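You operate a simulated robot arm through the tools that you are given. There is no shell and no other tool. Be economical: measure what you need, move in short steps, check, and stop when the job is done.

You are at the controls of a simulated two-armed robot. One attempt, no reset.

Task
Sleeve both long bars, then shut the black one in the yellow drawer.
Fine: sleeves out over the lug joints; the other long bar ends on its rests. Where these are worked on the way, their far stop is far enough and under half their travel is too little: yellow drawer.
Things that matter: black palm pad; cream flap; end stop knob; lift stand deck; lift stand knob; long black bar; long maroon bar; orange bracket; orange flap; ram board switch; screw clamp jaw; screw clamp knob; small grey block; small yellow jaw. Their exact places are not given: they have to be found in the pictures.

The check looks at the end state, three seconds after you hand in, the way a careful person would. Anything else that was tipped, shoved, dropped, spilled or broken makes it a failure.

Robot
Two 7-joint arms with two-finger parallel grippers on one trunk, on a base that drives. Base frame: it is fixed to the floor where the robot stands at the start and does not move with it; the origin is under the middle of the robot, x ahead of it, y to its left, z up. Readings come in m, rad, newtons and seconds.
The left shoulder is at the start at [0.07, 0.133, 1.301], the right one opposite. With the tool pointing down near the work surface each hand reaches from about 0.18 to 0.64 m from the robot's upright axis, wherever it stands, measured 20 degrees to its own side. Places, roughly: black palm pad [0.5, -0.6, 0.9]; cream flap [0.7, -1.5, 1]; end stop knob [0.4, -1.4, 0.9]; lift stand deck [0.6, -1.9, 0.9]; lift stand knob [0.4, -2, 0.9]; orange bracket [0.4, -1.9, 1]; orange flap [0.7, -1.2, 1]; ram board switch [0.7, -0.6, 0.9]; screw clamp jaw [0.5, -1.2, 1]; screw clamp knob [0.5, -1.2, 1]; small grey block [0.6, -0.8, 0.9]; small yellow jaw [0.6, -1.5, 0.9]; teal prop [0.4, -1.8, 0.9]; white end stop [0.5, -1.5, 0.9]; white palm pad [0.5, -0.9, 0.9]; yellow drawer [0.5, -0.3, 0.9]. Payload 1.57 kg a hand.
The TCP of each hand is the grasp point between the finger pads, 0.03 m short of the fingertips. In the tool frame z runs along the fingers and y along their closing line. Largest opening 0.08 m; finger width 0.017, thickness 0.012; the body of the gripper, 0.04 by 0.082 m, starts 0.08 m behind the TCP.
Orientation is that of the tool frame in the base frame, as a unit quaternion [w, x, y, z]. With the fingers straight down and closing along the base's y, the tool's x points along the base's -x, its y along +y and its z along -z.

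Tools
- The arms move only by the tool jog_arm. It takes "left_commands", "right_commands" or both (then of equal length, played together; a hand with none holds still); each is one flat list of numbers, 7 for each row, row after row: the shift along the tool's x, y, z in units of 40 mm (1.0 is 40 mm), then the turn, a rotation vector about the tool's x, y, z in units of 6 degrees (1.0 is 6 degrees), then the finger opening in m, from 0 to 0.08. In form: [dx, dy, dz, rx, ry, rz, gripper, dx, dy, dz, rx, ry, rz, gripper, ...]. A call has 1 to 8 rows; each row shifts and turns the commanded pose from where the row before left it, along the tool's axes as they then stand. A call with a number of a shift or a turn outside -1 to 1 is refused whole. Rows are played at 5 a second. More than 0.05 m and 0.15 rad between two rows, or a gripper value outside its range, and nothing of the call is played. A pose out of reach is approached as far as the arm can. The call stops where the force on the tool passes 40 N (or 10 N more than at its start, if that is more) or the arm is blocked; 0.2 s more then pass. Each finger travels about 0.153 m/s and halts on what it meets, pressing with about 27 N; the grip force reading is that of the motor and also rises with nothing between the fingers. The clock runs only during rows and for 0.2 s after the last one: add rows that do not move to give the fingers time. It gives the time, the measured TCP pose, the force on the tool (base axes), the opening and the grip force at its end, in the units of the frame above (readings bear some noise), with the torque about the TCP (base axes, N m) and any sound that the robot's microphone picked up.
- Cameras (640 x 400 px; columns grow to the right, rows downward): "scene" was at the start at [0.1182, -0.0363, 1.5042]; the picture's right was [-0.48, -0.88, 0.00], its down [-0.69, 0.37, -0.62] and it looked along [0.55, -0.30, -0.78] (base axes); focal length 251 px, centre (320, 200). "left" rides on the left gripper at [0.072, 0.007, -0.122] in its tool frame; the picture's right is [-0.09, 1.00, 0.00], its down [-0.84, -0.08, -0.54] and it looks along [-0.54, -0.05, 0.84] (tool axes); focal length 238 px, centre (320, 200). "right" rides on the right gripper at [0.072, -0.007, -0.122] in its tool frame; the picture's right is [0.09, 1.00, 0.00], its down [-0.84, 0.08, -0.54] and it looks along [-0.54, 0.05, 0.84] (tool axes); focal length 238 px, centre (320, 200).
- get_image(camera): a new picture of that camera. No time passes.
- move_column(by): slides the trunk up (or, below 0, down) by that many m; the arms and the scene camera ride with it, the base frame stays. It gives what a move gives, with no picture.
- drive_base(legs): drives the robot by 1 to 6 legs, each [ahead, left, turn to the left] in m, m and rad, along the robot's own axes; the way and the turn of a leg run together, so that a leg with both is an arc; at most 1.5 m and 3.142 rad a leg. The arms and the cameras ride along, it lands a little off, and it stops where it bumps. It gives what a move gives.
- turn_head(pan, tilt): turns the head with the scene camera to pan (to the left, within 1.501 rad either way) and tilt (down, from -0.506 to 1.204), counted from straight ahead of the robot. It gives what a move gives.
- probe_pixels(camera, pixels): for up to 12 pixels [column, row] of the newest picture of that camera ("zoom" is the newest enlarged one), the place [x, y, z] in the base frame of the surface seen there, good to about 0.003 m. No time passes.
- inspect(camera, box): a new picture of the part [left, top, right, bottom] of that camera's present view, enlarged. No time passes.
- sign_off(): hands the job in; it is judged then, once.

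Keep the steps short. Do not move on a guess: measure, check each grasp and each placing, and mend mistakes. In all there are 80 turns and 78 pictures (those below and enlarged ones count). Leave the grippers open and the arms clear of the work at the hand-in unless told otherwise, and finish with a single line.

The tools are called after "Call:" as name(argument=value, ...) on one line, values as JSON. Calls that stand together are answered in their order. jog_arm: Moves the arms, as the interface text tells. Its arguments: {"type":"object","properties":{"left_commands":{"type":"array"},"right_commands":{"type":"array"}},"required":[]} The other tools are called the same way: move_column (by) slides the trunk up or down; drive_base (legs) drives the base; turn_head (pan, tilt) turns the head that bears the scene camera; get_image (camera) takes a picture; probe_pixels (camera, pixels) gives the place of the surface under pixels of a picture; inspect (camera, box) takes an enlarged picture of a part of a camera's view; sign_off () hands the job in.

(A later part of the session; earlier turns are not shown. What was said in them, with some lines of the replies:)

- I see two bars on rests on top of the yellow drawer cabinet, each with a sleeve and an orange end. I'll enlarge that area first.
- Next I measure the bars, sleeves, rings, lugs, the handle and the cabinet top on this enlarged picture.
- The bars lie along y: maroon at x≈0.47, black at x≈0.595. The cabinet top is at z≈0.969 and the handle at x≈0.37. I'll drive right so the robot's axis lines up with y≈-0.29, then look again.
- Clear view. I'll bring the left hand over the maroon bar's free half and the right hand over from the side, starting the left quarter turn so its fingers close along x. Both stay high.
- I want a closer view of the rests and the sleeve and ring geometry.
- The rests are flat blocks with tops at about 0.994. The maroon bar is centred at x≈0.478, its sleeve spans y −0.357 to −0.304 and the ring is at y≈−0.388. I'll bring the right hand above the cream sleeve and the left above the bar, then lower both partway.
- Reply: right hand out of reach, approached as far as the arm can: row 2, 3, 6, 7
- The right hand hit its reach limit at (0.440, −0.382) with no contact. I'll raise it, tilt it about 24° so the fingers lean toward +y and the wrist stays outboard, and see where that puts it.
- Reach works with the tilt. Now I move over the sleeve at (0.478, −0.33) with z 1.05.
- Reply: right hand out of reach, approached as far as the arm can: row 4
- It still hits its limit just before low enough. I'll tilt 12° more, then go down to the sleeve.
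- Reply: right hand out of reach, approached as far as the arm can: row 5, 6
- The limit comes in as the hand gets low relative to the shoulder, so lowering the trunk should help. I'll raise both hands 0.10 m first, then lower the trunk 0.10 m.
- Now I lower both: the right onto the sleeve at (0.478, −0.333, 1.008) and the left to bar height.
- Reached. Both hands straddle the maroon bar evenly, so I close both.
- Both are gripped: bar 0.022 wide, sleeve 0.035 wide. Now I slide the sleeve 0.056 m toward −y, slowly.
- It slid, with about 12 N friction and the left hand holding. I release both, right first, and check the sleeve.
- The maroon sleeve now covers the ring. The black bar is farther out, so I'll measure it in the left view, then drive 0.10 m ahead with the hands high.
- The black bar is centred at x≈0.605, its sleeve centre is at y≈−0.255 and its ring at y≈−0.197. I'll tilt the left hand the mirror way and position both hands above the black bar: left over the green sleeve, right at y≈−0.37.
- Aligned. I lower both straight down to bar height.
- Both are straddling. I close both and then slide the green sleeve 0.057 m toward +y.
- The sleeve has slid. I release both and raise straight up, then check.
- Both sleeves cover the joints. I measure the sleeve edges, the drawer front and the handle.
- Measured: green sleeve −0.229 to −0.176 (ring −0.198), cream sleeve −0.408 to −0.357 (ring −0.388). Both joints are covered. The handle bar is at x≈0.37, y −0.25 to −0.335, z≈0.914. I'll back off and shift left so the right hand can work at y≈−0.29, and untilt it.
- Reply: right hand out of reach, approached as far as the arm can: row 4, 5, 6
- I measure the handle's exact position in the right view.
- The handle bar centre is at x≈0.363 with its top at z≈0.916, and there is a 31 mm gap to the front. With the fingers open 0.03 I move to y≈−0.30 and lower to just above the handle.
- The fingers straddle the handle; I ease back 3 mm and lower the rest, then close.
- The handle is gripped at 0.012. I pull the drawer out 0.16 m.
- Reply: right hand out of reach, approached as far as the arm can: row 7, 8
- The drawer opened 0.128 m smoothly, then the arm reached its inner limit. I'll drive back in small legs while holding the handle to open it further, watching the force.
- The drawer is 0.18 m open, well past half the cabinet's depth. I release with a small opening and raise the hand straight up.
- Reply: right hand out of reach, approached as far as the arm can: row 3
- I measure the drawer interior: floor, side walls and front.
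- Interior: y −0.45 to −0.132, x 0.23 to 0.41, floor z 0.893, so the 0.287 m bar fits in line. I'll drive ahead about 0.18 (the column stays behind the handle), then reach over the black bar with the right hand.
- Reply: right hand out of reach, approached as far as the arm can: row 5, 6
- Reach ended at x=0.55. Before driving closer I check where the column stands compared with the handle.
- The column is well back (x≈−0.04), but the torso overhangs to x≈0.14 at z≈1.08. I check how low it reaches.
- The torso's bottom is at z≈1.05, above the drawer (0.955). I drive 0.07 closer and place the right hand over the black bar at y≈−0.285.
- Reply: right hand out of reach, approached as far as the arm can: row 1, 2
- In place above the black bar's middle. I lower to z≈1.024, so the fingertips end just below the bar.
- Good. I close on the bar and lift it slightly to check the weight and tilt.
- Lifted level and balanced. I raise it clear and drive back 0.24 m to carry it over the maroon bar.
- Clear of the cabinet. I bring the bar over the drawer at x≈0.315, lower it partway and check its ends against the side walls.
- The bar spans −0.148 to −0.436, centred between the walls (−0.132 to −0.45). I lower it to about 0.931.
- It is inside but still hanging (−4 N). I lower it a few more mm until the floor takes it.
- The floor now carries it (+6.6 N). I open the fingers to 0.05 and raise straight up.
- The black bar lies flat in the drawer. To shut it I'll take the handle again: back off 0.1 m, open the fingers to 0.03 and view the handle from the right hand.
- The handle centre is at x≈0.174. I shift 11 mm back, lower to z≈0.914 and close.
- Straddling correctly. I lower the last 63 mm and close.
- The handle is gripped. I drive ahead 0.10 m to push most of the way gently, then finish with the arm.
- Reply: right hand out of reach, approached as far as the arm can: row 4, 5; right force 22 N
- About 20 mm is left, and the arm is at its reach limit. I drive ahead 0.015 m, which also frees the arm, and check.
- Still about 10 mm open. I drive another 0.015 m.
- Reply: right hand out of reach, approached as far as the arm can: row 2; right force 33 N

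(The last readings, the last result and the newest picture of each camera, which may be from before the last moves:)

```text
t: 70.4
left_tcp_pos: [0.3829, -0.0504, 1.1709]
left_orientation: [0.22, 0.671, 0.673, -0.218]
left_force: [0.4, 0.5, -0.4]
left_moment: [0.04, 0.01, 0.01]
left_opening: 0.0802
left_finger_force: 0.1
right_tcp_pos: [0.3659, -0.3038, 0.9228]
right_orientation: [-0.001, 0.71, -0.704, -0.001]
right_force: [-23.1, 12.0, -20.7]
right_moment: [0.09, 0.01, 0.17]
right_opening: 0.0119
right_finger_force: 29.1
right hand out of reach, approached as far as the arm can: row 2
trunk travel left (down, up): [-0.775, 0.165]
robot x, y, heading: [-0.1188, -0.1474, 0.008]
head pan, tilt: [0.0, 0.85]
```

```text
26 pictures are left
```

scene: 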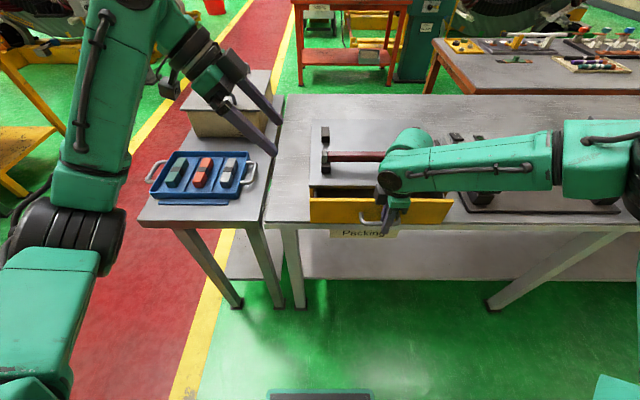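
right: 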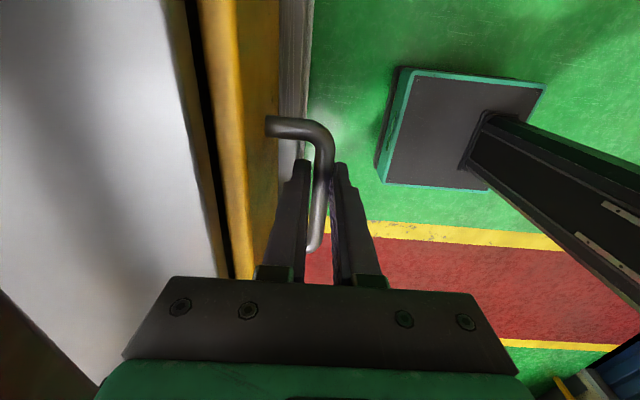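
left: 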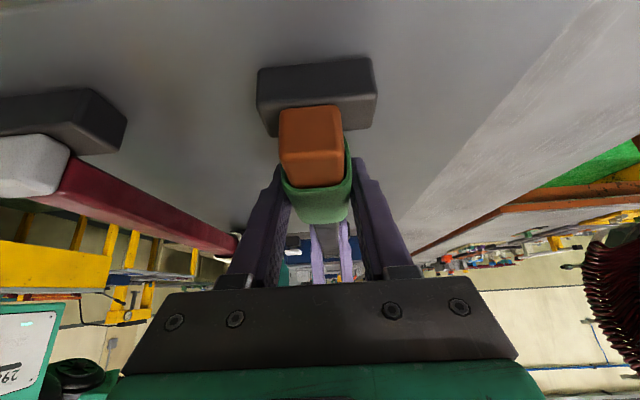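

The drawer is at its shut stop (−23 N in x at x=0.366). I open slightly and raise straight up.

Call:
jog_arm(right_commands=[0, 0, 0, 0, 0, 0, 0.028, 0, 0, 0, 0, 0, 0, 0.028, 0, 0, -0.6, 0, 0, 0, 0.028, 0, 0, -1, 0, 0, 0, 0.028, 0, 0, -1, 0, 0, 0, 0.028, 0, 0, -1, 0, 0, 0, 0.028, 0, 0, -1, 0, 0, 0, 0.028, 0, 0, -1, 0, 0, 0, 0.06])

Call:
drive_base(legs=[[-0.2, 0.0, 0.0]])

Call:
get_image(camera="scene")

Call:
inspect(camera="right", box=[0, 0, 340, 200])

```text
t: 72.2
left_tcp_pos: [0.3853, -0.0534, 1.1698]
left_orientation: [0.22, 0.671, 0.674, -0.217]
left_force: [0.8, 0.1, 0.7]
left_moment: [-0.04, -0.02, -0.01]
left_opening: 0.0801
left_finger_force: 0.0
right_tcp_pos: [0.3728, -0.3053, 1.1457]
right_orientation: [-0.002, 0.709, -0.705, 0.001]
right_force: [-0.2, -0.7, -0.5]
right_moment: [0.01, 0.0, 0.01]
right_opening: 0.06
right_finger_force: 0.0
trunk travel left (down, up): [-0.775, 0.165]
robot x, y, heading: [-0.1177, -0.1518, 0.006]
head pan, tilt: [0.0, 0.85]
```

```text
t: 73.8
left_tcp_pos: [0.186, -0.0561, 1.1695]
left_orientation: [0.218, 0.672, 0.673, -0.219]
left_force: [0.1, -0.8, -0.2]
left_moment: [0.01, 0.03, 0.0]
left_opening: 0.0798
left_finger_force: 0.0
right_tcp_pos: [0.172, -0.3079, 1.1426]
right_orientation: [-0.001, 0.708, -0.706, 0.0]
right_force: [-0.2, -0.4, 0.4]
right_moment: [0.04, 0.02, 0.05]
right_opening: 0.0601
right_finger_force: 0.1
trunk travel left (down, up): [-0.775, 0.165]
robot x, y, heading: [-0.3182, -0.1478, 0.008]
head pan, tilt: [0.0, 0.85]
```

```text
25 pictures are left
```

scene: 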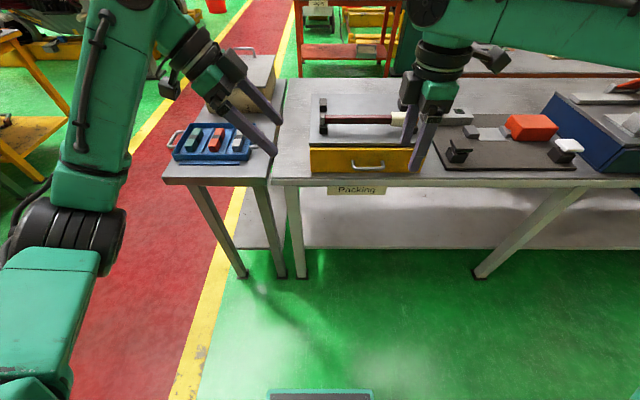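

```text
1.88 times, centred on (170, 100) of right
```

zoom: 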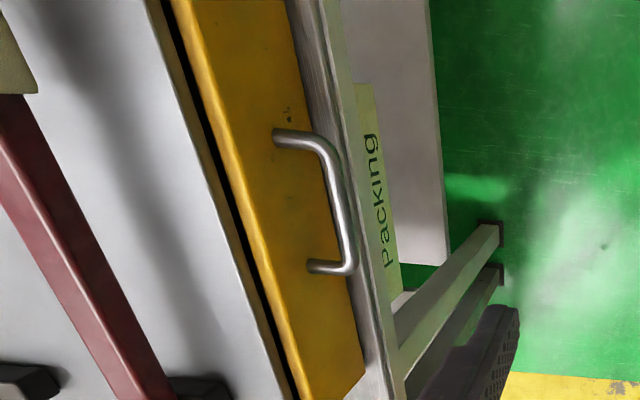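

The drawer looks shut. I move the right hand aside, open it fully and take a last check picture.

Call:
probe_pixels(camera="zoom", pixels=[[250, 100], [290, 220], [180, 60], [250, 290], [335, 190]])

Call:
jog_arm(right_commands=[1, 0, -0.3, 0, 0, 0, 0.08, 1, 0, -0.3, 0, 0, 0, 0.08, 1, 0, -0.3, 0, 0, 0, 0.08, 1, 0, 0, 0, 0, 0, 0.08])

Call:
inspect(camera="scene", box=[280, 80, 460, 210])

```text
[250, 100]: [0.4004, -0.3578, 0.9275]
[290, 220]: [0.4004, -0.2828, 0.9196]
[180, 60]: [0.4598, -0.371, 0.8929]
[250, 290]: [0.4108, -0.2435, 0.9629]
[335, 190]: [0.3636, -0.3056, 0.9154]
```

```text
t: 74.8
left_tcp_pos: [0.1843, -0.0576, 1.1701]
left_orientation: [0.218, 0.672, 0.673, -0.217]
left_force: [1.1, -1.2, 0.0]
left_moment: [0.02, -0.03, 0.01]
left_opening: 0.0803
left_finger_force: 0.1
right_tcp_pos: [0.1709, -0.4697, 1.1807]
right_orientation: [-0.002, 0.709, -0.706, 0.0]
right_force: [0.4, -1.1, -0.5]
right_moment: [0.02, -0.02, 0.01]
right_opening: 0.0799
right_finger_force: 0.1
trunk travel left (down, up): [-0.775, 0.165]
robot x, y, heading: [-0.3218, -0.1525, 0.008]
head pan, tilt: [0.0, 0.85]
```

```text
3.08 times, centred on (370, 145) of scene
```

zoom: 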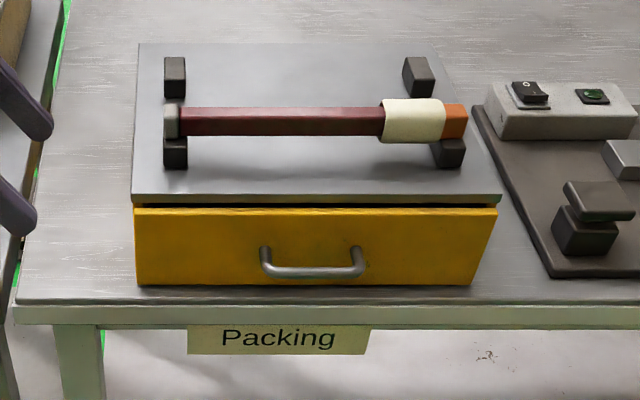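

The drawer front is back at x=0.400, the same as at the start. The maroon bar sits on both rests with its sleeve over the joint, the black bar is inside, and the hands are open and clear. I hand in.

Call:
sign_off()

```text
The job is handed in.
```

Both long bars are sleeved over their lug joints, the black bar is shut in the yellow drawer, the maroon bar is on its rests, and the job is handed in.
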